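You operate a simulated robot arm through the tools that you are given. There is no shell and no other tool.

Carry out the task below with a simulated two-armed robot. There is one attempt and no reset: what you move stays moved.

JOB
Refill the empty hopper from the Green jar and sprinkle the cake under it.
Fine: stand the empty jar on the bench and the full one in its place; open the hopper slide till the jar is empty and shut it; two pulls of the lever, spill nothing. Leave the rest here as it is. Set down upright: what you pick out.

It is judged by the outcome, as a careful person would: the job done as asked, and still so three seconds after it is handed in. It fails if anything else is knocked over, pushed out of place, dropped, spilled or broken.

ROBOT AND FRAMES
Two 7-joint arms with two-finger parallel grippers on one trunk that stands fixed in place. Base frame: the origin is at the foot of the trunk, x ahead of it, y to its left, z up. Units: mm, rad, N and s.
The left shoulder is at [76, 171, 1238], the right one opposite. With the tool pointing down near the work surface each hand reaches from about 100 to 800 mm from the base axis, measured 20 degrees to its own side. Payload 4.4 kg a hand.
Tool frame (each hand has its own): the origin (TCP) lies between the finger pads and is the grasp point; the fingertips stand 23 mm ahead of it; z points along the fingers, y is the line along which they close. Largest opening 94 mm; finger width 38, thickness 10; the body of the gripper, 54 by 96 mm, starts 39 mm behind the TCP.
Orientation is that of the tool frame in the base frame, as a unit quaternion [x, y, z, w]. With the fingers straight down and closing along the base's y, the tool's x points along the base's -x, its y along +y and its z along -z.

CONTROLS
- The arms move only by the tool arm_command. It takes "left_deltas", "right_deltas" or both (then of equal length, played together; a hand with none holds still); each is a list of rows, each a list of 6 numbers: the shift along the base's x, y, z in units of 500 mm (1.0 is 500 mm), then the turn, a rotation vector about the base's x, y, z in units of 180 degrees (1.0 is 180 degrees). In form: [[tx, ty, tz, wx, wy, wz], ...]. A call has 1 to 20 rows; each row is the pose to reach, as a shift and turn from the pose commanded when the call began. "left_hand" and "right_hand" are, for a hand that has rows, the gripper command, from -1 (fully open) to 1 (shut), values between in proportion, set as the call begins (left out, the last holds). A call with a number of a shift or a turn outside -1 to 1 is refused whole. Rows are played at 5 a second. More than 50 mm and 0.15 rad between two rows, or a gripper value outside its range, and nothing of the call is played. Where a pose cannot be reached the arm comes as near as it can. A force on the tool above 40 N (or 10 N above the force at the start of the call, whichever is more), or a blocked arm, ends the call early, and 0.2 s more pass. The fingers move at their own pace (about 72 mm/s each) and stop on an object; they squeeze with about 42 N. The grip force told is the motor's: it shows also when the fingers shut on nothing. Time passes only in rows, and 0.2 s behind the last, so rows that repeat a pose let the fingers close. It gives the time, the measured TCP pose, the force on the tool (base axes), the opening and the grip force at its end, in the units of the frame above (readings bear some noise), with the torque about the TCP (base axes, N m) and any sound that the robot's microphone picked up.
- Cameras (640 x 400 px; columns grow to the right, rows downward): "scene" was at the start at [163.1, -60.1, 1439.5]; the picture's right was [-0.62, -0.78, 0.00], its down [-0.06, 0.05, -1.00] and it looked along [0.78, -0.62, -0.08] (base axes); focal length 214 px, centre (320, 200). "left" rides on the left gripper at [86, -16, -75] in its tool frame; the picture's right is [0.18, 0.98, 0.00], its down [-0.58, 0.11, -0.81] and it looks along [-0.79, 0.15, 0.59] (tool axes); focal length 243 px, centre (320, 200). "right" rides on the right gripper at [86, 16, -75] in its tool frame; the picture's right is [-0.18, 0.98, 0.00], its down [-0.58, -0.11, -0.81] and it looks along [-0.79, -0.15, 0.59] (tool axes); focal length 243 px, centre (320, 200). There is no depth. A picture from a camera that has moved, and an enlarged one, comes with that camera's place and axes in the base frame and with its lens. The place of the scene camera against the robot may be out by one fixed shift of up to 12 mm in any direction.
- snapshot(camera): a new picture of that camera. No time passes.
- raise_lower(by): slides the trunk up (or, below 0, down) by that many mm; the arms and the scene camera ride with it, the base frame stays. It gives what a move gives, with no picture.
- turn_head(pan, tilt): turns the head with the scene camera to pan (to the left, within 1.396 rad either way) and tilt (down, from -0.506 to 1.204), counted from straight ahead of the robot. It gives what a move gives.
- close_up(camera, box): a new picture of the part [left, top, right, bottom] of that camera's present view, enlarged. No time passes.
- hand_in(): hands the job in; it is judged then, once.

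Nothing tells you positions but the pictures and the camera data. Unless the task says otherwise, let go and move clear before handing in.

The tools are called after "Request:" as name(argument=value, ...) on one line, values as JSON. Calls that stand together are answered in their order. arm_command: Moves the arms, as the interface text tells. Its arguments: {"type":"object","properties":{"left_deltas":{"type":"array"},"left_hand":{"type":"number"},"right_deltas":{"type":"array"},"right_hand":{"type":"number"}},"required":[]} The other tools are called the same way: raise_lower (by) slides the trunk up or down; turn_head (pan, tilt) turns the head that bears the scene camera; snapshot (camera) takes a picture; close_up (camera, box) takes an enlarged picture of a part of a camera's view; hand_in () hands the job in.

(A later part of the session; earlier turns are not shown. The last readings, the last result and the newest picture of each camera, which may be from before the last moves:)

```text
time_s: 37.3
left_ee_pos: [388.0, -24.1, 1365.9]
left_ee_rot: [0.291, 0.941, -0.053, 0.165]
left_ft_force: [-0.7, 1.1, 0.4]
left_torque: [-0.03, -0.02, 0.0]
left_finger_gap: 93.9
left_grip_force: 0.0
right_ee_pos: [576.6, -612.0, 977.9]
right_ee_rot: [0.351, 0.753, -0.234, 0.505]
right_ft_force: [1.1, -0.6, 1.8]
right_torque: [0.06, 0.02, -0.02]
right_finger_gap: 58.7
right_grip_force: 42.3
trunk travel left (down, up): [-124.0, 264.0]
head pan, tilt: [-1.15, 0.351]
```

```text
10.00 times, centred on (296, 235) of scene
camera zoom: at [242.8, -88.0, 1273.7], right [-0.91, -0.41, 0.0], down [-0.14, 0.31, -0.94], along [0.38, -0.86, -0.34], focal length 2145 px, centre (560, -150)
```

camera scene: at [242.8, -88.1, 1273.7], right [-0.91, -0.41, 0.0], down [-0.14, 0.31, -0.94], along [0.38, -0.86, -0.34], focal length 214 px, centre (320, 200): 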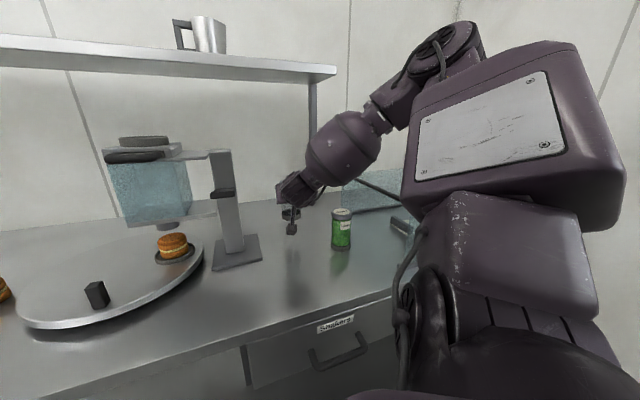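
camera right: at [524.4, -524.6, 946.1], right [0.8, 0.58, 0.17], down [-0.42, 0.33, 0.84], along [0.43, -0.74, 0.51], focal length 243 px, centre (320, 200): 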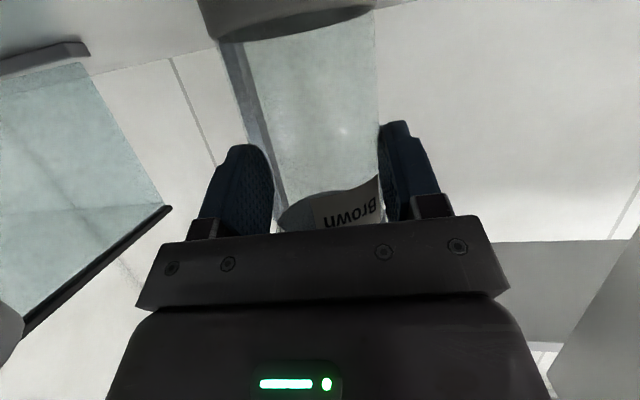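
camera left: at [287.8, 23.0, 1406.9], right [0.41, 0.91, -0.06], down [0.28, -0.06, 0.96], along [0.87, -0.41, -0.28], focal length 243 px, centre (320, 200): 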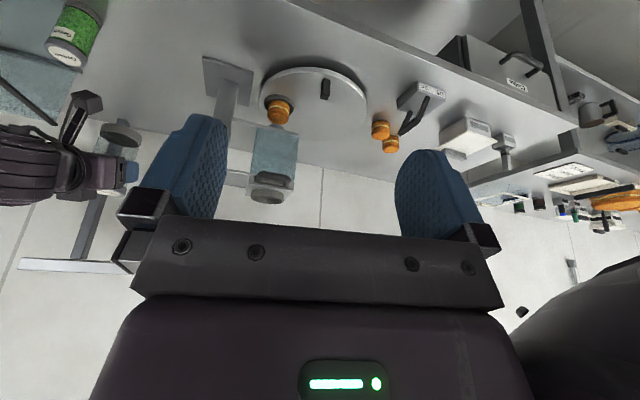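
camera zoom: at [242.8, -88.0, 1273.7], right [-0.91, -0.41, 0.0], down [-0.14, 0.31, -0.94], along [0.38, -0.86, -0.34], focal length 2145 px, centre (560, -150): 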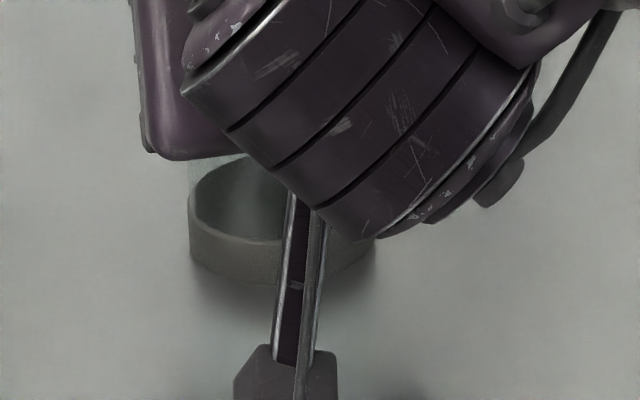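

The vertical force flipped from −2.9 to +1.8 N, so the jar is touching the bench. One more millimetre, then I open slowly.

Request:
arm_command(right_deltas=[[0, 0, -0.002, 0, 0, 0], [0, 0, -0.002, 0, 0, 0]])

Request:
arm_command(right_deltas=[[0, 0, 0, 0, 0, 0], [0, 0, 0, 0, 0, 0], [0, 0, 0, 0, 0, 0], [0, 0, 0, 0, 0, 0]], right_hand=-1)

Request:
snapshot(camera="right")

Request:
close_up(camera="scene", box=[240, 165, 368, 245])

```text
time_s: 37.9
left_ee_pos: [387.1, -23.7, 1366.3]
left_ee_rot: [0.29, 0.941, -0.052, 0.167]
left_ft_force: [0.0, 0.4, 0.1]
left_torque: [-0.01, 0.02, 0.0]
left_finger_gap: 94.1
left_grip_force: 0.2
right_ee_pos: [575.8, -612.4, 978.0]
right_ee_rot: [0.351, 0.752, -0.235, 0.506]
right_ft_force: [4.8, -2.5, 12.1]
right_torque: [1.24, 0.57, -0.31]
right_finger_gap: 58.9
right_grip_force: 41.7
trunk travel left (down, up): [-124.0, 264.0]
head pan, tilt: [-1.15, 0.351]
```

```text
time_s: 38.9
left_ee_pos: [387.4, -23.6, 1365.3]
left_ee_rot: [0.291, 0.941, -0.052, 0.167]
left_ft_force: [0.1, -0.3, 0.1]
left_torque: [0.02, 0.02, 0.01]
left_finger_gap: 93.9
left_grip_force: 0.0
right_ee_pos: [576.2, -612.8, 977.3]
right_ee_rot: [0.35, 0.752, -0.234, 0.506]
right_ft_force: [9.1, -6.5, 20.2]
right_torque: [1.59, 0.59, -0.57]
right_finger_gap: 94.1
right_grip_force: 0.0
trunk travel left (down, up): [-124.0, 264.0]
head pan, tilt: [-1.15, 0.351]
```

```text
taken
camera right: at [524.0, -523.9, 926.2], right [0.8, 0.58, 0.17], down [-0.42, 0.33, 0.84], along [0.43, -0.74, 0.51], focal length 243 px, centre (320, 200)
```

right: 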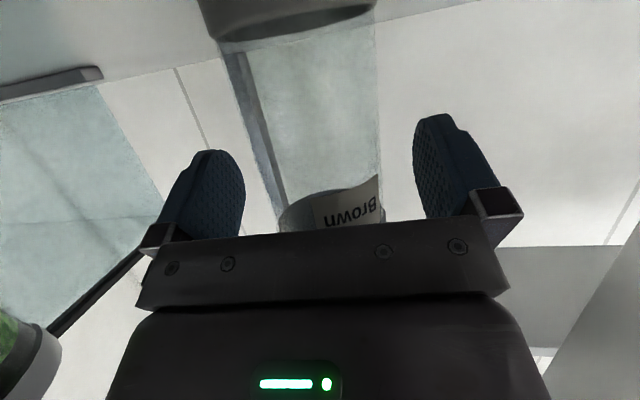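

```text
5.00 times, centred on (304, 205) of scene
camera zoom: at [242.5, -87.4, 1273.9], right [-0.91, -0.41, 0.0], down [-0.14, 0.31, -0.94], along [0.38, -0.86, -0.34], focal length 1072 px, centre (400, 175)
```

zoom: 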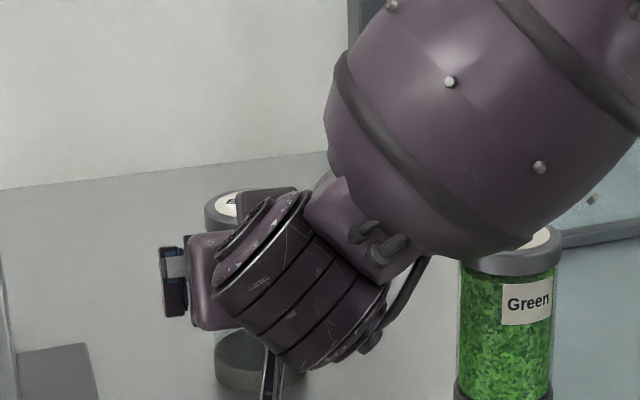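

A force remains after release, so it was probably the camera box touching the bench. I raise a few millimetres to free it and check the jar.

Request:
arm_command(right_deltas=[[0, 0, 0.008, 0, 0, 0], [0, 0, 0.012, 0, 0, 0], [0, 0, 0.012, 0, 0, 0]])

Request:
snapshot(camera="right")

Request:
snapshot(camera="left")

```text
time_s: 39.7
left_ee_pos: [387.8, -24.2, 1365.0]
left_ee_rot: [0.291, 0.941, -0.052, 0.166]
left_ft_force: [-0.5, 0.9, 0.6]
left_torque: [0.02, 0.02, -0.01]
left_finger_gap: 94.2
left_grip_force: 0.0
right_ee_pos: [575.5, -613.0, 982.4]
right_ee_rot: [0.351, 0.754, -0.235, 0.504]
right_ft_force: [-0.4, -0.5, -0.4]
right_torque: [-0.03, 0.0, 0.0]
right_finger_gap: 94.3
right_grip_force: 0.0
trunk travel left (down, up): [-124.0, 264.0]
head pan, tilt: [-1.15, 0.351]
```

```text
taken
camera right: at [523.3, -524.2, 929.8], right [0.8, 0.58, 0.17], down [-0.42, 0.33, 0.85], along [0.43, -0.75, 0.51], focal length 243 px, centre (320, 200)
```

right: 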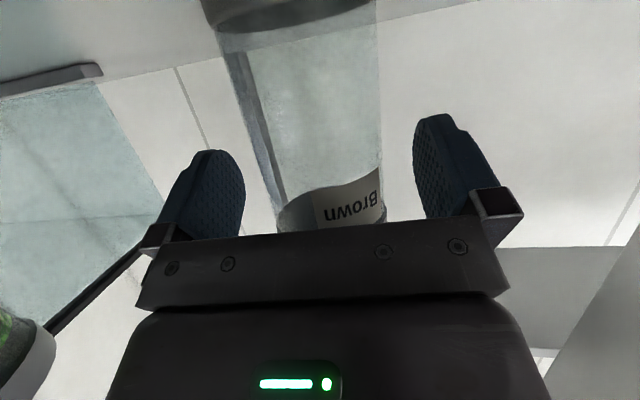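

```text
taken
camera left: at [291.1, 23.3, 1405.5], right [0.41, 0.91, -0.06], down [0.29, -0.06, 0.96], along [0.87, -0.41, -0.28], focal length 243 px, centre (320, 200)
```

left: 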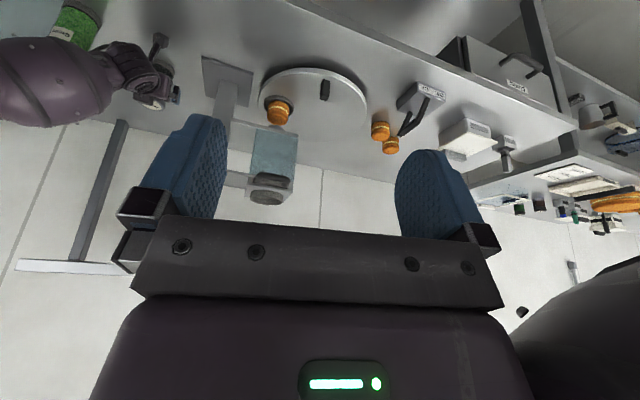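

The force is now zero and the brown jar stands upright between the open fingers. I lift straight up, clear of its lid.

Request:
arm_command(right_deltas=[[0, 0, 0.03, 0, 0, 0], [0, 0, 0.06, 0, 0, 0], [0, 0, 0.1, 0, 0, 0], [0, 0, 0.14, 0, 0, 0], [0, 0, 0.18, 0, 0, 0], [0, 0, 0.24, 0, 0, 0], [0, 0, 0.3, 0, 0, 0], [0, 0, 0.3, 0, 0, 0]])

Request:
snapshot(camera="scene")

Request:
snapshot(camera="right")

```text
time_s: 41.5
left_ee_pos: [387.1, -25.2, 1365.3]
left_ee_rot: [0.291, 0.941, -0.053, 0.166]
left_ft_force: [-0.9, -0.3, 0.3]
left_torque: [0.03, 0.02, -0.01]
left_finger_gap: 94.3
left_grip_force: 0.0
right_ee_pos: [575.7, -612.7, 1130.3]
right_ee_rot: [0.351, 0.753, -0.235, 0.504]
right_ft_force: [-0.1, -0.5, 0.1]
right_torque: [0.0, 0.02, 0.02]
right_finger_gap: 94.0
right_grip_force: 0.1
trunk travel left (down, up): [-124.0, 264.0]
head pan, tilt: [-1.15, 0.351]
```

```text
taken
camera scene: at [243.5, -88.4, 1273.3], right [-0.91, -0.41, 0.0], down [-0.14, 0.31, -0.94], along [0.38, -0.86, -0.34], focal length 214 px, centre (320, 200)
```

scene: 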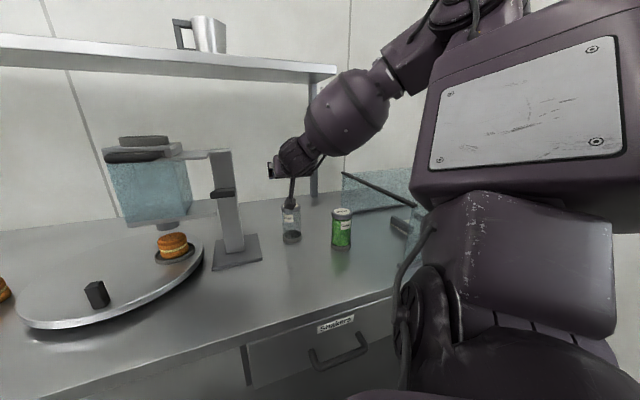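

```text
taken
camera right: at [523.8, -523.6, 1079.3], right [0.8, 0.58, 0.17], down [-0.42, 0.33, 0.84], along [0.43, -0.75, 0.51], focal length 243 px, centre (320, 200)
```

right: 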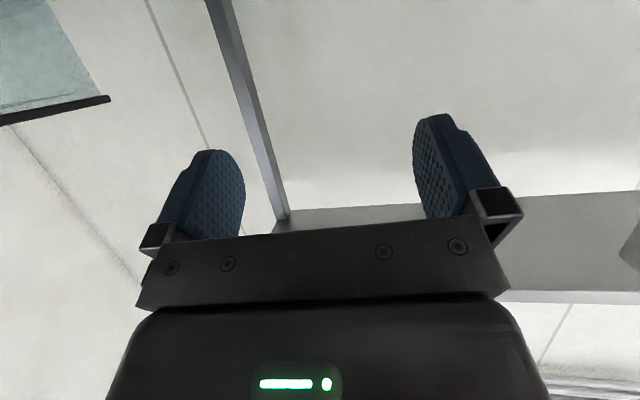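

The brown jar stands alone on the bench. Now I locate the green jar with the scene camera.

Request:
close_up(camera="scene", box=[264, 195, 376, 265])

Request:
close_up(camera="left", box=[0, 0, 176, 110])

```text
5.71 times, centred on (320, 230) of scene
camera zoom: at [243.5, -88.4, 1273.3], right [-0.91, -0.41, 0.0], down [-0.14, 0.31, -0.94], along [0.38, -0.86, -0.34], focal length 1226 px, centre (320, 29)
```

zoom: 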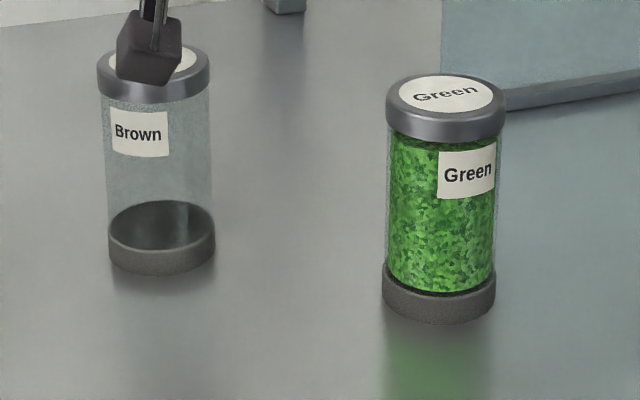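

```text
3.64 times, centred on (88, 55) of left
camera zoom: at [291.7, 23.0, 1405.3], right [0.41, 0.91, -0.06], down [0.29, -0.06, 0.96], along [0.87, -0.41, -0.29], focal length 882 px, centre (1164, 727)
```

zoom: 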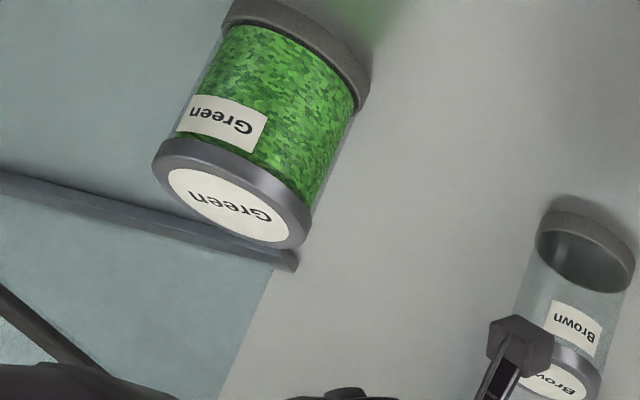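

The brown jar is at about (582, -620), and from it I place the green jar at about (421, -647), lid top at about 1014. I move to hover over the green jar with a slightly steeper 60° tilt, which keeps the camera box off the bench.

Request:
arm_command(right_deltas=[[-0.0534, -0.008, 0.01, 0.0057, 0.004, -0.0093], [-0.1068, -0.016, 0.01, 0.0114, 0.008, -0.0185], [-0.1602, -0.0239, 0.01, 0.0172, 0.012, -0.0278], [-0.2136, -0.0319, 0.01, 0.0229, 0.016, -0.037], [-0.267, -0.0398, 0.01, 0.0286, 0.02, -0.0463], [-0.3204, -0.0478, 0.01, 0.0343, 0.024, -0.0555], [-0.3204, -0.0478, 0.01, 0.0343, 0.024, -0.0555]])

Request:
snapshot(camera="scene")

Request:
snapshot(camera="left")

```text
time_s: 43.1
left_ee_pos: [387.8, -24.5, 1366.0]
left_ee_rot: [0.291, 0.941, -0.051, 0.166]
left_ft_force: [-0.1, -0.3, -0.3]
left_torque: [0.01, -0.03, 0.01]
left_finger_gap: 94.0
left_grip_force: 0.2
right_ee_pos: [435.8, -617.5, 1119.4]
right_ee_rot: [0.433, 0.749, -0.25, 0.434]
right_ft_force: [0.4, -0.4, 0.4]
right_torque: [-0.01, 0.0, 0.0]
right_finger_gap: 94.1
right_grip_force: 0.2
right hand out of reach, approached as far as the arm can: row 6, 7
trunk travel left (down, up): [-124.0, 264.0]
head pan, tilt: [-1.15, 0.351]
```

```text
taken
camera scene: at [242.7, -88.7, 1273.7], right [-0.91, -0.41, 0.0], down [-0.14, 0.31, -0.94], along [0.38, -0.86, -0.34], focal length 214 px, centre (320, 200)
```

scene: 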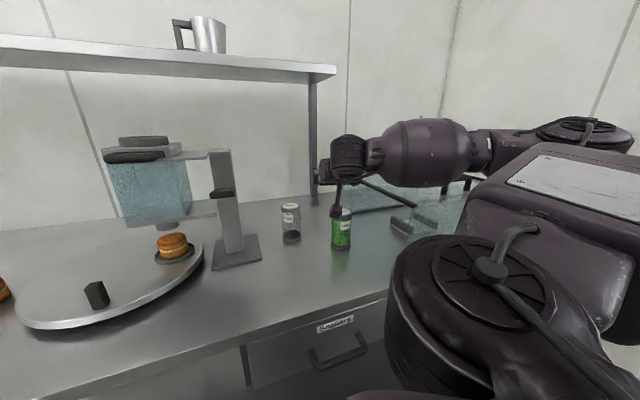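

```text
taken
camera left: at [290.5, 22.6, 1405.8], right [0.41, 0.91, -0.06], down [0.28, -0.06, 0.96], along [0.87, -0.41, -0.28], focal length 243 px, centre (320, 200)
```

left: 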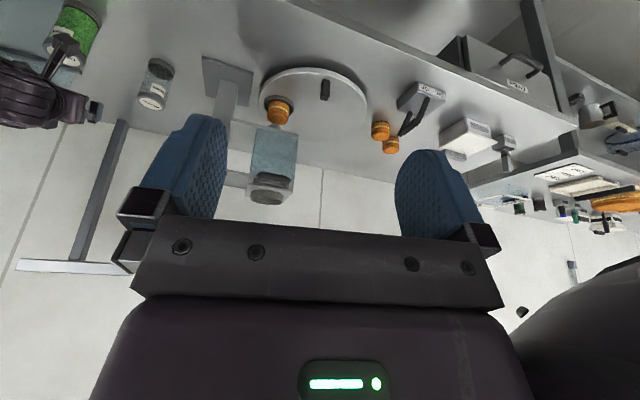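

The arm swung its elbow out and hit a wrist limit facing −60°. I'll rise slightly and turn the hand back to about −30° yaw over the green jar, which suits this elbow posture better.

Request:
arm_command(right_deltas=[[-0.005, -0.005, 0.03, 0, 0, 0.0333], [-0.015, -0.014, 0.06, 0, 0, 0.0667], [-0.027, -0.026, 0.06, 0, 0, 0.1], [-0.039, -0.037, 0.06, 0, 0, 0.1333], [-0.0496, -0.047, 0.06, 0, 0, 0.1667], [-0.0496, -0.047, 0.06, 0, 0, 0.1667]])

Request:
snapshot(camera="scene")

```text
time_s: 44.5
left_ee_pos: [387.4, -24.6, 1367.0]
left_ee_rot: [0.291, 0.941, -0.052, 0.166]
left_ft_force: [0.2, 0.1, 0.1]
left_torque: [-0.02, 0.0, 0.01]
left_finger_gap: 93.9
left_grip_force: 0.1
right_ee_pos: [468.3, -584.3, 1195.7]
right_ee_rot: [0.265, 0.823, -0.153, 0.478]
right_ft_force: [-1.2, -0.6, 0.0]
right_torque: [0.01, -0.02, 0.02]
right_finger_gap: 94.1
right_grip_force: 0.1
right hand out of reach, approached as far as the arm can: row 1, 2, 3, 4, 5, 6
trunk travel left (down, up): [-124.0, 264.0]
head pan, tilt: [-1.15, 0.351]
```

```text
taken
camera scene: at [242.6, -88.3, 1273.7], right [-0.91, -0.41, 0.0], down [-0.14, 0.31, -0.94], along [0.38, -0.86, -0.34], focal length 214 px, centre (320, 200)
```

scene: 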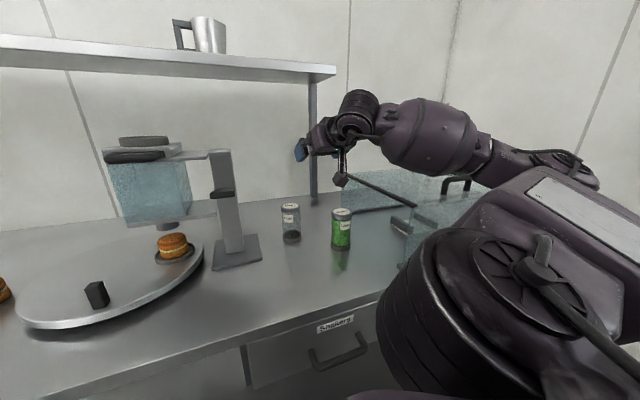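

The elbow has folded awkwardly, because facing outward at this trunk height is too close. I'll raise the trunk again, which moves the shoulder back and up, to restore the natural posture. Then I'll use a steeper hand tilt for the green jar.

Request:
raise_lower(by=110)

Request:
snapshot(camera="scene")

```text
time_s: 45.9
left_ee_pos: [389.9, -24.9, 1473.6]
left_ee_rot: [0.29, 0.941, -0.053, 0.164]
left_ft_force: [-0.4, -0.6, -0.7]
left_torque: [-0.02, 0.0, 0.03]
left_finger_gap: 94.0
left_grip_force: 0.1
right_ee_pos: [470.3, -586.9, 1301.8]
right_ee_rot: [0.265, 0.824, -0.152, 0.476]
right_ft_force: [0.1, -0.7, 0.6]
right_torque: [0.01, -0.01, -0.01]
right_finger_gap: 94.1
right_grip_force: 0.1
trunk travel left (down, up): [-234.0, 154.0]
head pan, tilt: [-1.15, 0.351]
```

```text
taken
camera scene: at [140.6, -88.0, 1398.3], right [-0.91, -0.41, 0.0], down [-0.14, 0.31, -0.94], along [0.38, -0.86, -0.34], focal length 214 px, centre (320, 200)
```

scene: 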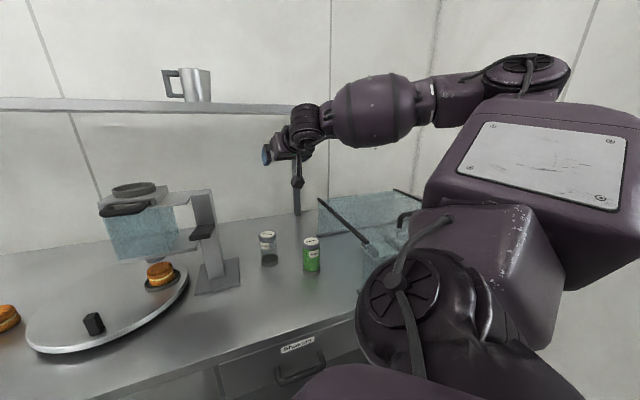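

The posture looks natural again. I'll move to hover above the green jar with yaw −50°, tilt 50°.

Request:
arm_command(right_deltas=[[-0.0188, -0.017, -0.04, 0.0063, 0.0069, -0.0133], [-0.0377, -0.0339, -0.08, 0.0127, 0.0137, -0.0267], [-0.0565, -0.0509, -0.12, 0.019, 0.0206, -0.04], [-0.0753, -0.0679, -0.16, 0.0253, 0.0274, -0.0533], [-0.0942, -0.0848, -0.2, 0.0317, 0.0343, -0.0667], [-0.113, -0.1018, -0.24, 0.038, 0.0411, -0.08], [-0.113, -0.1018, -0.3036, 0.038, 0.0411, -0.08], [-0.113, -0.1018, -0.3036, 0.038, 0.0411, -0.08]])

Request:
snapshot(camera="scene")

Request:
snapshot(camera="right")

```text
time_s: 47.7
left_ee_pos: [386.8, -22.6, 1476.3]
left_ee_rot: [0.29, 0.941, -0.053, 0.166]
left_ft_force: [0.8, 0.6, 0.4]
left_torque: [-0.04, -0.04, 0.04]
left_finger_gap: 93.8
left_grip_force: 0.1
right_ee_pos: [412.7, -638.2, 1152.1]
right_ee_rot: [0.384, 0.821, -0.179, 0.383]
right_ft_force: [-0.1, 0.0, -0.4]
right_torque: [-0.02, 0.02, 0.0]
right_finger_gap: 93.9
right_grip_force: 0.1
trunk travel left (down, up): [-234.0, 154.0]
head pan, tilt: [-1.15, 0.351]
```

```text
taken
camera scene: at [138.8, -87.5, 1398.8], right [-0.91, -0.41, 0.0], down [-0.14, 0.31, -0.94], along [0.38, -0.86, -0.34], focal length 214 px, centre (320, 200)
```

scene: 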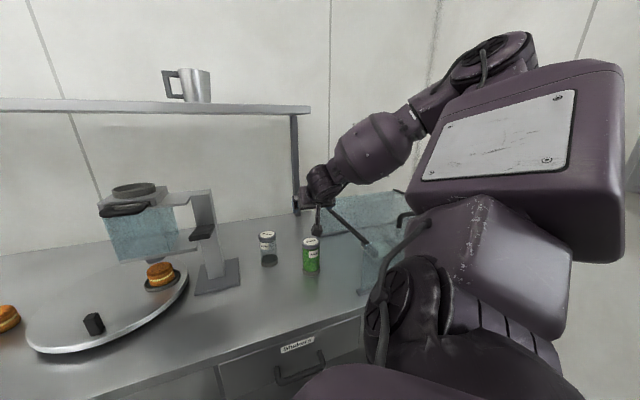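

```text
taken
camera right: at [353.6, -540.5, 1132.9], right [0.83, 0.54, 0.14], down [-0.24, 0.12, 0.96], along [0.5, -0.83, 0.23], focal length 243 px, centre (320, 200)
```

right: 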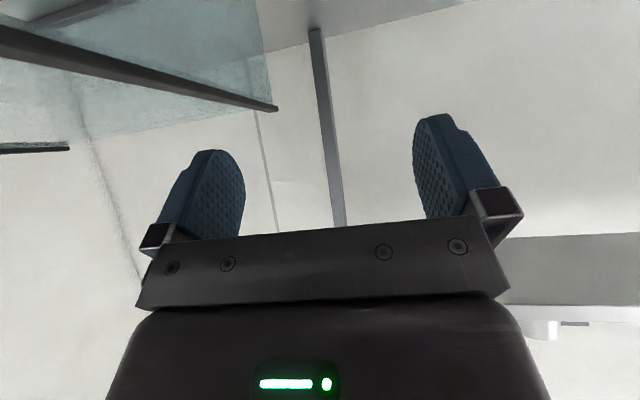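

Hovering above the green jar with no reach problem. I check lateral alignment in the scene view.

Request:
close_up(camera="scene", box=[264, 170, 376, 280])

Request:
close_up(camera="left", box=[0, 0, 192, 120])

```text
3.64 times, centred on (320, 225) of scene
camera zoom: at [138.8, -87.5, 1398.8], right [-0.91, -0.41, 0.0], down [-0.14, 0.31, -0.94], along [0.38, -0.86, -0.34], focal length 780 px, centre (320, 109)
```

zoom: 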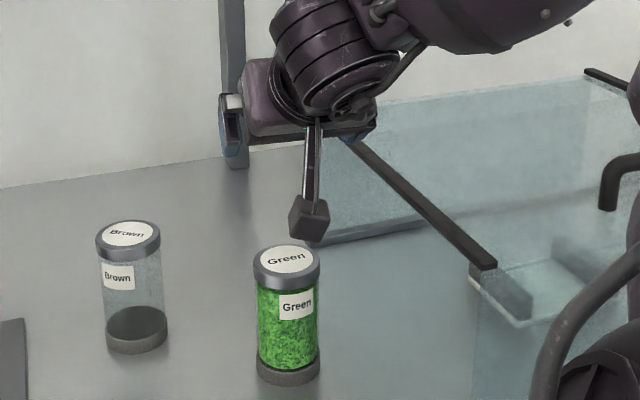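

```text
3.33 times, centred on (96, 60) of left
camera zoom: at [290.1, 24.0, 1516.0], right [0.41, 0.91, -0.06], down [0.28, -0.06, 0.96], along [0.87, -0.41, -0.28], focal length 809 px, centre (1067, 667)
```

zoom: 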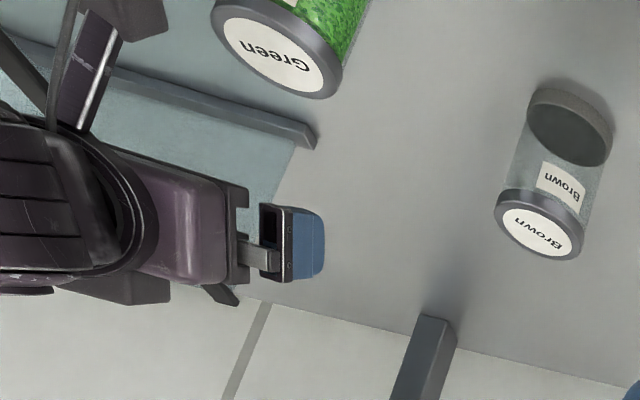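

Averaging views, the green jar is at about (421, −642). I nudge into line and descend to just above the lid, then re-check.

Request:
arm_command(right_deltas=[[0.001, 0.008, -0.06, 0, 0, 0], [0.001, 0.01, -0.12, 0, 0, 0], [0.001, 0.01, -0.17, 0, 0, 0], [0.001, 0.01, -0.17, 0, 0, 0]])

Request:
close_up(camera="scene", box=[264, 170, 376, 280])

Request:
close_up(camera="left", box=[0, 0, 192, 120])

Request:
snapshot(camera="right")

```text
time_s: 48.7
left_ee_pos: [387.2, -24.0, 1475.9]
left_ee_rot: [0.29, 0.941, -0.052, 0.166]
left_ft_force: [0.4, 0.2, -0.4]
left_torque: [-0.03, -0.02, 0.0]
left_finger_gap: 93.9
left_grip_force: 0.0
right_ee_pos: [413.0, -631.7, 1066.0]
right_ee_rot: [0.384, 0.821, -0.179, 0.383]
right_ft_force: [0.6, -0.2, 0.0]
right_torque: [0.01, 0.03, 0.02]
right_finger_gap: 94.1
right_grip_force: 0.1
trunk travel left (down, up): [-234.0, 154.0]
head pan, tilt: [-1.15, 0.351]
```

```text
3.64 times, centred on (320, 225) of scene
camera zoom: at [139.0, -87.7, 1398.8], right [-0.91, -0.41, 0.0], down [-0.14, 0.31, -0.94], along [0.38, -0.86, -0.34], focal length 780 px, centre (320, 109)
```

zoom: 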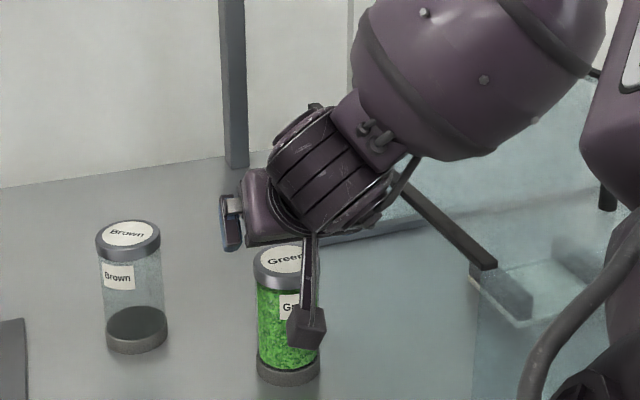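

```text
3.33 times, centred on (96, 60) of left
camera zoom: at [290.3, 23.8, 1515.9], right [0.41, 0.91, -0.06], down [0.28, -0.06, 0.96], along [0.87, -0.41, -0.28], focal length 809 px, centre (1067, 667)
```

zoom: 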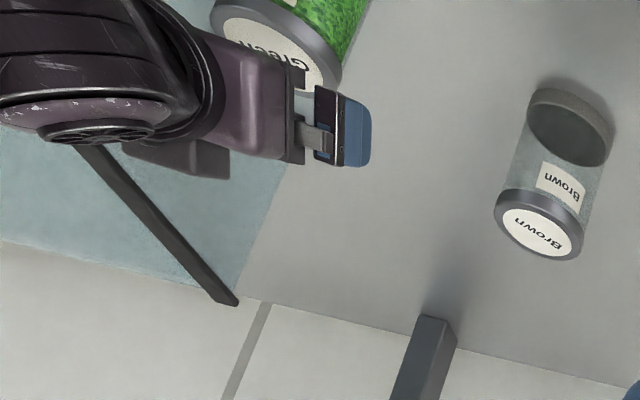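

```text
taken
camera right: at [353.9, -534.6, 1045.8], right [0.83, 0.54, 0.14], down [-0.24, 0.12, 0.96], along [0.5, -0.83, 0.23], focal length 243 px, centre (320, 200)
```

right: 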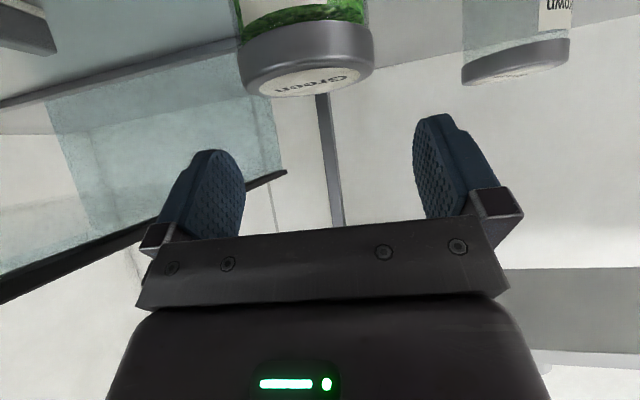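

The right camera now sees both lids directly. I zoom in to get the exact offset.

Request:
close_up(camera="right", box=[220, 0, 412, 120])

Request:
close_up(camera="right", box=[420, 0, 612, 120])

```text
3.33 times, centred on (316, 60) of right
camera zoom: at [353.9, -534.6, 1045.8], right [0.83, 0.54, 0.14], down [-0.24, 0.12, 0.96], along [0.5, -0.83, 0.23], focal length 809 px, centre (333, 667)
```

zoom: 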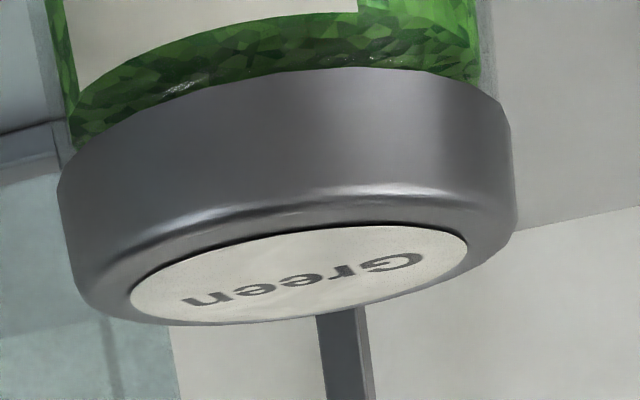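

```text
3.33 times, centred on (516, 60) of right
camera zoom: at [353.9, -534.6, 1045.8], right [0.83, 0.54, 0.14], down [-0.24, 0.12, 0.96], along [0.5, -0.83, 0.23], focal length 809 px, centre (-333, 667)
```

zoom: 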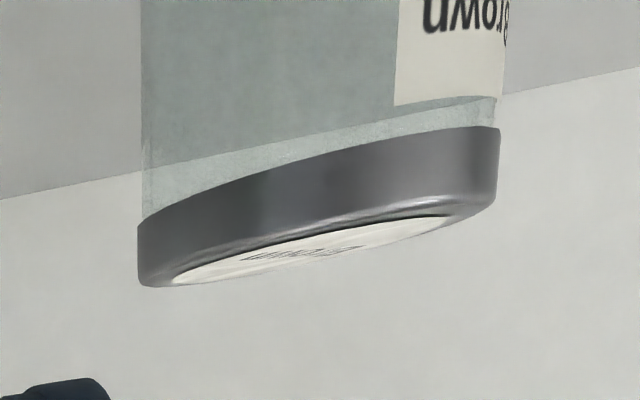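

The green jar is centred at (420.4, −639.1), with its lid top at z ≈ 1015; the hand is within 1 mm laterally. I descend around it in two steps.

Request:
arm_command(right_deltas=[[-0.0026, 0.003, -0.03, 0, 0, 0], [-0.0026, 0.003, -0.06, 0, 0, 0], [-0.0026, 0.003, -0.09, 0, 0, 0], [-0.0026, 0.003, -0.09, 0, 0, 0]])

Request:
snapshot(camera="right")

```text
time_s: 49.7
left_ee_pos: [388.0, -24.5, 1476.4]
left_ee_rot: [0.29, 0.941, -0.052, 0.166]
left_ft_force: [0.9, 0.7, -0.2]
left_torque: [0.01, -0.01, 0.0]
left_finger_gap: 94.2
left_grip_force: 0.1
right_ee_pos: [411.3, -631.8, 1020.0]
right_ee_rot: [0.384, 0.82, -0.179, 0.384]
right_ft_force: [0.2, -0.2, -0.2]
right_torque: [0.03, 0.01, 0.0]
right_finger_gap: 94.2
right_grip_force: 0.0
trunk travel left (down, up): [-234.0, 154.0]
head pan, tilt: [-1.15, 0.351]
```

```text
taken
camera right: at [352.6, -534.5, 1001.7], right [0.83, 0.54, 0.14], down [-0.24, 0.12, 0.96], along [0.5, -0.83, 0.23], focal length 243 px, centre (320, 200)
```

right: 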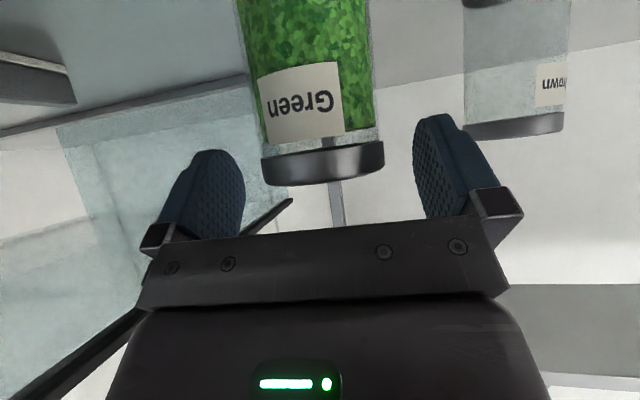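

Centered well. I descend the remaining 34 mm.

Request:
arm_command(right_deltas=[[0, 0, -0.024, 0, 0, 0], [0, 0, -0.048, 0, 0, 0], [0, 0, -0.068, 0, 0, 0], [0, 0, -0.068, 0, 0, 0]])

Request:
snapshot(camera="right")

Request:
close_up(camera="scene", box=[264, 190, 376, 280])

```text
time_s: 50.7
left_ee_pos: [387.4, -23.5, 1475.9]
left_ee_rot: [0.291, 0.941, -0.052, 0.166]
left_ft_force: [0.1, 0.0, -0.1]
left_torque: [0.02, -0.01, 0.02]
left_finger_gap: 94.1
left_grip_force: 0.1
right_ee_pos: [412.6, -632.0, 987.8]
right_ee_rot: [0.384, 0.82, -0.179, 0.384]
right_ft_force: [-0.1, 0.1, -0.4]
right_torque: [0.0, -0.02, -0.02]
right_finger_gap: 94.1
right_grip_force: 0.0
trunk travel left (down, up): [-234.0, 154.0]
head pan, tilt: [-1.15, 0.351]
```

```text
taken
camera right: at [353.1, -534.7, 968.8], right [0.83, 0.54, 0.14], down [-0.24, 0.12, 0.96], along [0.5, -0.83, 0.23], focal length 243 px, centre (320, 200)
```

right: 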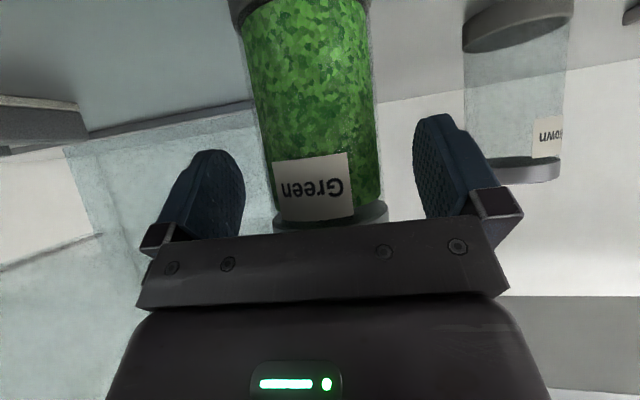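

```text
4.44 times, centred on (320, 235) of scene
camera zoom: at [139.3, -87.9, 1398.6], right [-0.91, -0.41, 0.0], down [-0.14, 0.31, -0.94], along [0.38, -0.86, -0.34], focal length 953 px, centre (320, 44)
```

zoom: 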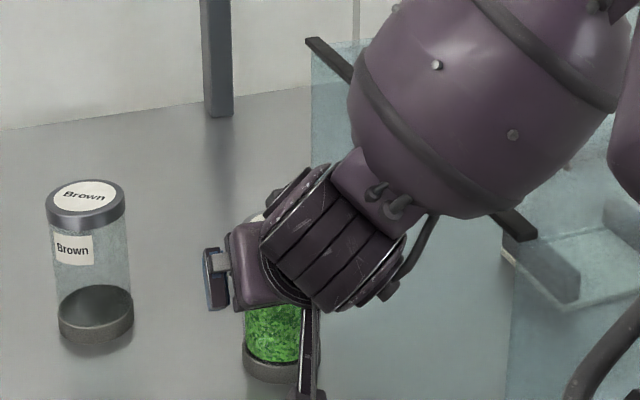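

Fingers straddle the green jar at the right height. I grip it.

Request:
arm_command(right_deltas=[[0, 0, 0, 0, 0, 0], [0, 0, 0, 0, 0, 0], [0, 0, 0, 0, 0, 0], [0, 0, 0, 0, 0, 0], [0, 0, 0, 0, 0, 0]], right_hand=1)

Request:
snapshot(camera="right")

```text
time_s: 51.9
left_ee_pos: [388.5, -24.5, 1476.1]
left_ee_rot: [0.291, 0.941, -0.052, 0.165]
left_ft_force: [-0.4, 0.6, 0.4]
left_torque: [0.03, 0.0, 0.01]
left_finger_gap: 94.0
left_grip_force: 0.0
right_ee_pos: [412.8, -631.7, 987.8]
right_ee_rot: [0.384, 0.821, -0.18, 0.383]
right_ft_force: [1.1, 0.2, 0.9]
right_torque: [-0.05, 0.01, 0.03]
right_finger_gap: 59.3
right_grip_force: 42.1
trunk travel left (down, up): [-234.0, 154.0]
head pan, tilt: [-1.15, 0.351]
```

```text
taken
camera right: at [353.1, -534.8, 968.6], right [0.83, 0.54, 0.14], down [-0.24, 0.12, 0.96], along [0.5, -0.83, 0.23], focal length 243 px, centre (320, 200)
```

right: 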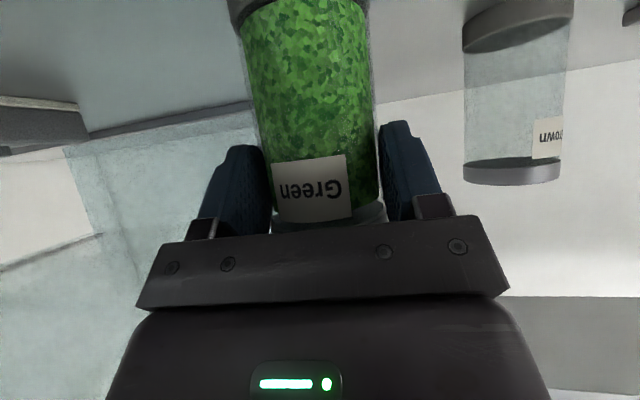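

The green jar is held at 59.3 mm. I lift it straight up gently.

Request:
arm_command(right_deltas=[[0, 0, 0.01, 0, 0, 0], [0, 0, 0.03, 0, 0, 0], [0, 0, 0.06, 0, 0, 0], [0, 0, 0.1, 0, 0, 0], [0, 0, 0.15, 0, 0, 0], [0, 0, 0.2, 0, 0, 0], [0, 0, 0.25, 0, 0, 0], [0, 0, 0.3, 0, 0, 0], [0, 0, 0.33, 0, 0, 0], [0, 0, 0.34, 0, 0, 0], [0, 0, 0.34, 0, 0, 0]])

Request:
snapshot(camera="scene")

Request:
close_up(camera="right", box=[200, 0, 440, 240])

```text
time_s: 54.3
left_ee_pos: [387.9, -24.8, 1476.2]
left_ee_rot: [0.291, 0.941, -0.052, 0.166]
left_ft_force: [-0.2, 0.2, 0.1]
left_torque: [0.0, -0.02, 0.02]
left_finger_gap: 93.7
left_grip_force: 0.1
right_ee_pos: [411.9, -632.1, 1157.5]
right_ee_rot: [0.384, 0.82, -0.18, 0.383]
right_ft_force: [0.1, 0.0, -1.9]
right_torque: [-0.01, 0.04, 0.0]
right_finger_gap: 59.5
right_grip_force: 41.7
trunk travel left (down, up): [-234.0, 154.0]
head pan, tilt: [-1.15, 0.351]
```

```text
taken
camera scene: at [139.6, -88.3, 1398.5], right [-0.91, -0.41, 0.0], down [-0.14, 0.31, -0.94], along [0.38, -0.86, -0.34], focal length 214 px, centre (320, 200)
```

scene: 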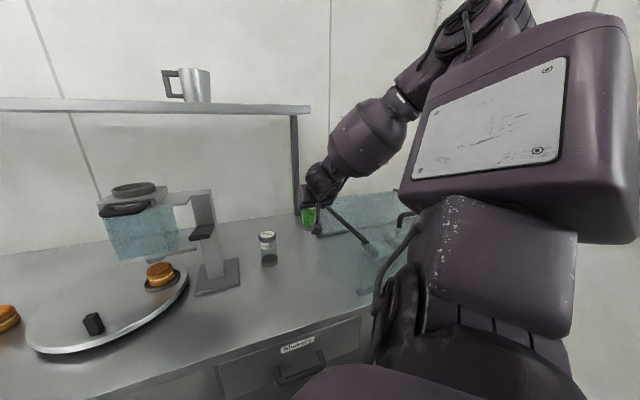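

```text
1.67 times, centred on (320, 120) of right
camera zoom: at [352.7, -535.8, 1138.7], right [0.83, 0.54, 0.14], down [-0.24, 0.12, 0.96], along [0.5, -0.83, 0.23], focal length 404 px, centre (320, 333)
```

zoom: 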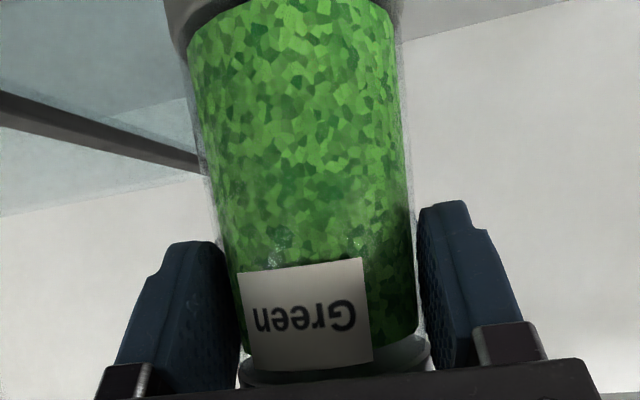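

The jar is lifted cleanly. I take a finer look to know exactly where its axis sits relative to the fingers.

Request:
close_up(camera="right", box=[240, 40, 400, 140])

Request:
close_up(camera="right", box=[240, 0, 400, 60])

```text
4.00 times, centred on (320, 90) of right
camera zoom: at [352.7, -535.8, 1138.7], right [0.83, 0.54, 0.14], down [-0.24, 0.12, 0.96], along [0.5, -0.83, 0.23], focal length 970 px, centre (320, 640)
```

zoom: 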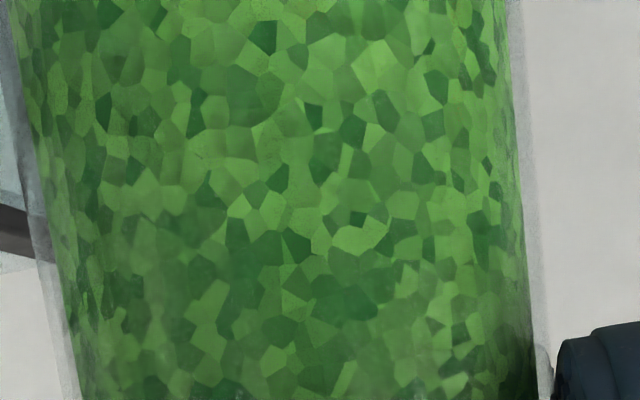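

```text
4.00 times, centred on (320, 30) of right
camera zoom: at [352.7, -535.8, 1138.7], right [0.83, 0.54, 0.14], down [-0.24, 0.12, 0.96], along [0.5, -0.83, 0.23], focal length 970 px, centre (320, 880)
```

zoom: 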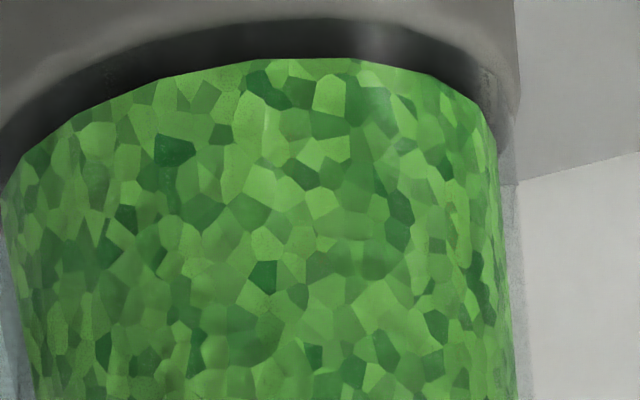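

The jar axis sits about 13 mm ahead of the TCP, centered laterally. I carry it up and over to a waiting point in front of the hopper, turning to −17° yaw, keeping it upright.

Request:
arm_command(right_deltas=[[0.0065, 0.0187, 0.0116, 0, 0, 0.0055], [0.0194, 0.0562, 0.0347, 0, 0, 0.0166], [0.0367, 0.1061, 0.0655, 0, 0, 0.0313], [0.054, 0.156, 0.0963, 0, 0, 0.0461], [0.0713, 0.2059, 0.1271, 0, 0, 0.0608], [0.0886, 0.2558, 0.1579, 0, 0, 0.0755], [0.1058, 0.3058, 0.1887, 0, 0, 0.0903], [0.1231, 0.3557, 0.2195, 0, 0, 0.105], [0.1404, 0.4056, 0.2503, 0, 0, 0.1197], [0.1577, 0.4555, 0.2811, 0, 0, 0.1345], [0.175, 0.5054, 0.3119, 0, 0, 0.1492], [0.1922, 0.5554, 0.3427, 0, 0, 0.1639], [0.2052, 0.5928, 0.3658, 0, 0, 0.175], [0.216, 0.624, 0.385, 0, 0, 0.1842], [0.216, 0.624, 0.385, 0, 0, 0.1842]])

Request:
turn_head(pan=-0.67, tilt=0.082)

Request:
snapshot(camera="scene")

Request:
snapshot(camera="left")

```text
time_s: 57.5
left_ee_pos: [388.2, -24.3, 1474.6]
left_ee_rot: [0.291, 0.941, -0.052, 0.166]
left_ft_force: [0.0, -0.1, -1.1]
left_torque: [0.02, 0.01, 0.0]
left_finger_gap: 94.3
left_grip_force: 0.2
right_ee_pos: [519.1, -322.3, 1348.5]
right_ee_rot: [0.134, 0.896, -0.061, 0.419]
right_ft_force: [0.8, -0.3, -2.9]
right_torque: [0.01, 0.02, 0.01]
right_finger_gap: 59.2
right_grip_force: 42.1
trunk travel left (down, up): [-234.0, 154.0]
head pan, tilt: [-1.15, 0.351]
```

```text
time_s: 58.5
left_ee_pos: [388.1, -26.0, 1474.8]
left_ee_rot: [0.291, 0.941, -0.052, 0.166]
left_ft_force: [0.1, -0.8, 0.6]
left_torque: [-0.01, -0.01, -0.01]
left_finger_gap: 94.1
left_grip_force: 0.1
right_ee_pos: [519.3, -321.8, 1348.1]
right_ee_rot: [0.134, 0.896, -0.063, 0.419]
right_ft_force: [0.0, -0.6, -1.1]
right_torque: [-0.01, -0.01, 0.0]
right_finger_gap: 59.3
right_grip_force: 42.2
trunk travel left (down, up): [-234.0, 154.0]
head pan, tilt: [-0.67, 0.082]
```

```text
taken
camera scene: at [173.5, -60.4, 1423.5], right [-0.62, -0.78, 0.0], down [-0.06, 0.05, -1.0], along [0.78, -0.62, -0.08], focal length 214 px, centre (320, 200)
```

scene: 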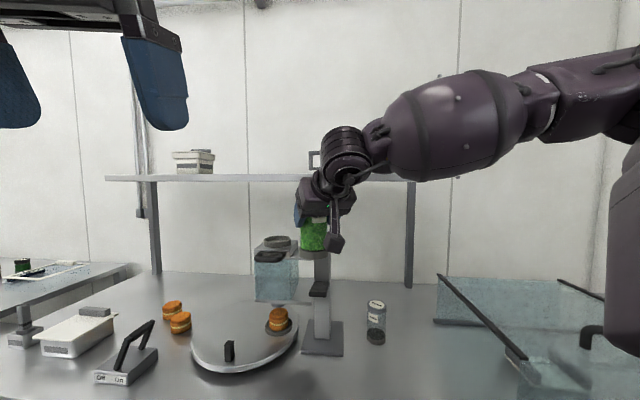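

```text
taken
camera left: at [291.1, 23.1, 1515.6], right [0.41, 0.91, -0.06], down [0.29, -0.06, 0.96], along [0.87, -0.41, -0.28], focal length 243 px, centre (320, 200)
```

left: 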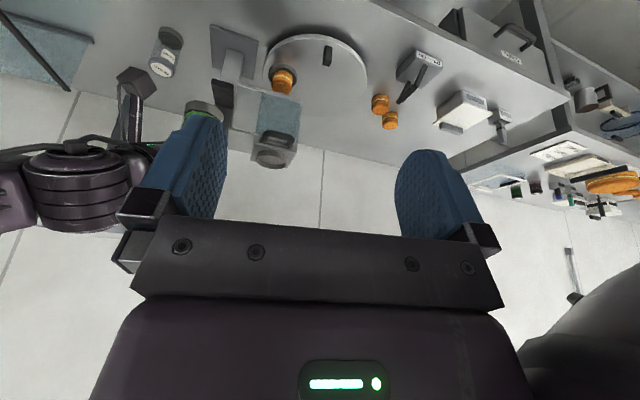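

The green jar is upright in front of the machine. I raise the hand, then lower the trunk so the shoulder comes forward for reach.

Request:
arm_command(right_deltas=[[0, 0, 0.02, 0, 0, 0], [0, 0, 0.07, 0, 0, 0], [0, 0, 0.12, 0, 0, 0], [0, 0, 0.16, 0, 0, 0], [0, 0, 0.18, 0, 0, 0], [0, 0, 0.18, 0, 0, 0]])

Request:
raise_lower(by=-90)

Request:
snapshot(camera="scene")

Request:
snapshot(camera="right")

```text
time_s: 59.9
left_ee_pos: [388.2, -24.7, 1476.1]
left_ee_rot: [0.291, 0.941, -0.052, 0.165]
left_ft_force: [0.3, 0.1, 0.0]
left_torque: [0.0, 0.02, 0.0]
left_finger_gap: 94.3
left_grip_force: 0.2
right_ee_pos: [518.8, -321.0, 1439.4]
right_ee_rot: [0.134, 0.896, -0.063, 0.419]
right_ft_force: [-0.1, -0.4, -1.8]
right_torque: [-0.02, 0.04, 0.0]
right_finger_gap: 59.3
right_grip_force: 41.9
trunk travel left (down, up): [-234.0, 154.0]
head pan, tilt: [-0.67, 0.082]
```

```text
time_s: 61.1
left_ee_pos: [385.0, -24.4, 1387.6]
left_ee_rot: [0.291, 0.94, -0.053, 0.169]
left_ft_force: [-0.5, 0.3, -0.2]
left_torque: [0.0, -0.08, 0.01]
left_finger_gap: 94.1
left_grip_force: 0.1
right_ee_pos: [517.2, -321.1, 1351.6]
right_ee_rot: [0.134, 0.895, -0.062, 0.42]
right_ft_force: [0.2, 0.2, -1.8]
right_torque: [0.01, 0.03, 0.01]
right_finger_gap: 59.3
right_grip_force: 42.2
trunk travel left (down, up): [-144.0, 244.0]
head pan, tilt: [-0.67, 0.082]
```

```text
taken
camera scene: at [253.9, -60.1, 1323.8], right [-0.62, -0.78, 0.0], down [-0.06, 0.05, -1.0], along [0.78, -0.62, -0.08], focal length 214 px, centre (320, 200)
```

scene: 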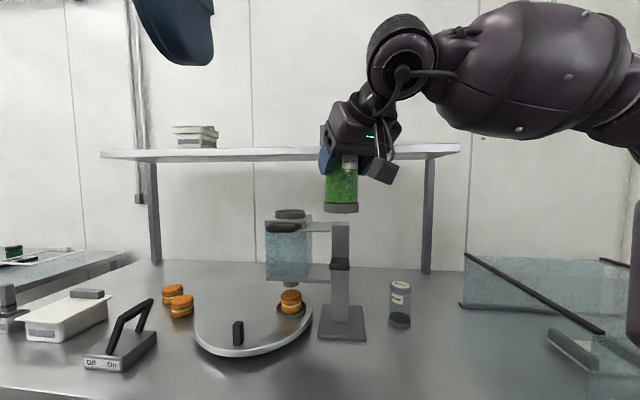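

```text
taken
camera right: at [414.8, -272.2, 1333.1], right [0.4, 0.91, 0.14], down [-0.27, -0.03, 0.96], along [0.88, -0.42, 0.23], focal length 243 px, centre (320, 200)
```

right: 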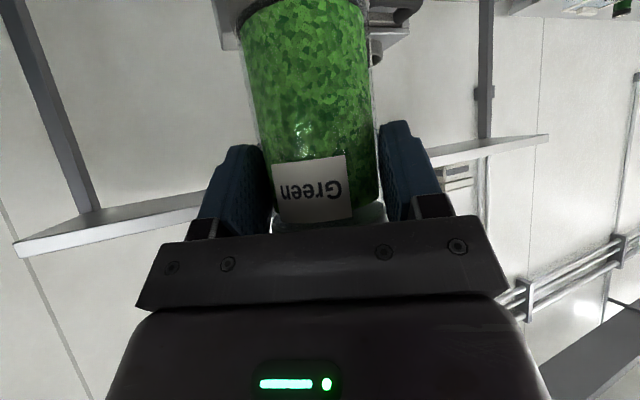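

The posture is good. I advance to a standoff about 90 mm short of the collar, laterally lined up, with the jar bottom above the rim.

Request:
arm_command(right_deltas=[[0.012, -0.0014, 0.001, 0, 0, 0], [0.05, -0.006, 0.002, 0, 0, 0], [0.11, -0.013, 0.004, 0, 0, 0], [0.17, -0.0201, 0.004, 0, 0, 0], [0.23, -0.0272, 0.004, 0, 0, 0], [0.29, -0.0343, 0.004, 0, 0, 0], [0.335, -0.0397, 0.004, 0, 0, 0], [0.3462, -0.041, 0.004, 0, 0, 0], [0.3462, -0.041, 0.004, 0, 0, 0]])

Request:
close_up(camera="scene", box=[230, 150, 390, 250])

Request:
close_up(camera="left", box=[190, 100, 350, 200])

Request:
snapshot(camera="right")

```text
time_s: 63.1
left_ee_pos: [389.3, -25.3, 1385.3]
left_ee_rot: [0.29, 0.941, -0.052, 0.165]
left_ft_force: [0.3, -0.5, 0.7]
left_torque: [0.04, 0.0, 0.02]
left_finger_gap: 93.9
left_grip_force: 0.1
right_ee_pos: [693.4, -340.9, 1352.2]
right_ee_rot: [0.133, 0.896, -0.062, 0.42]
right_ft_force: [-0.4, -0.9, -2.3]
right_torque: [0.0, 0.05, -0.01]
right_finger_gap: 59.2
right_grip_force: 42.3
trunk travel left (down, up): [-144.0, 244.0]
head pan, tilt: [-0.67, 0.082]
```

```text
4.00 times, centred on (310, 200) of scene
camera zoom: at [256.4, -60.2, 1322.8], right [-0.62, -0.78, 0.0], down [-0.06, 0.05, -1.0], along [0.78, -0.62, -0.08], focal length 858 px, centre (360, 200)
```

zoom: 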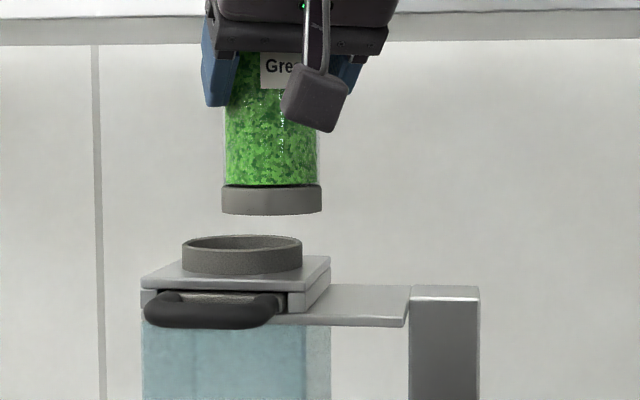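

```text
4.00 times, centred on (270, 150) of left
camera zoom: at [291.2, 23.2, 1425.6], right [0.41, 0.91, -0.06], down [0.29, -0.06, 0.96], along [0.87, -0.41, -0.28], focal length 970 px, centre (520, 400)
```

zoom: 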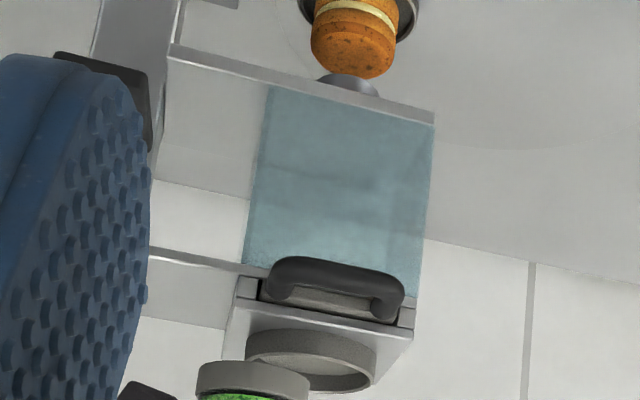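

```text
taken
camera right: at [591.7, -291.7, 1333.2], right [0.4, 0.91, 0.14], down [-0.27, -0.03, 0.96], along [0.88, -0.42, 0.23], focal length 243 px, centre (320, 200)
```

right: 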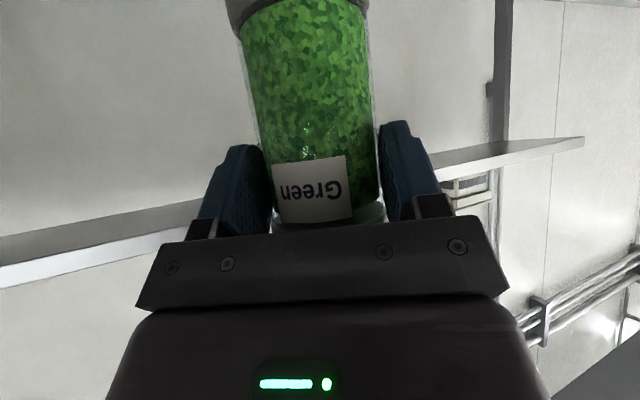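

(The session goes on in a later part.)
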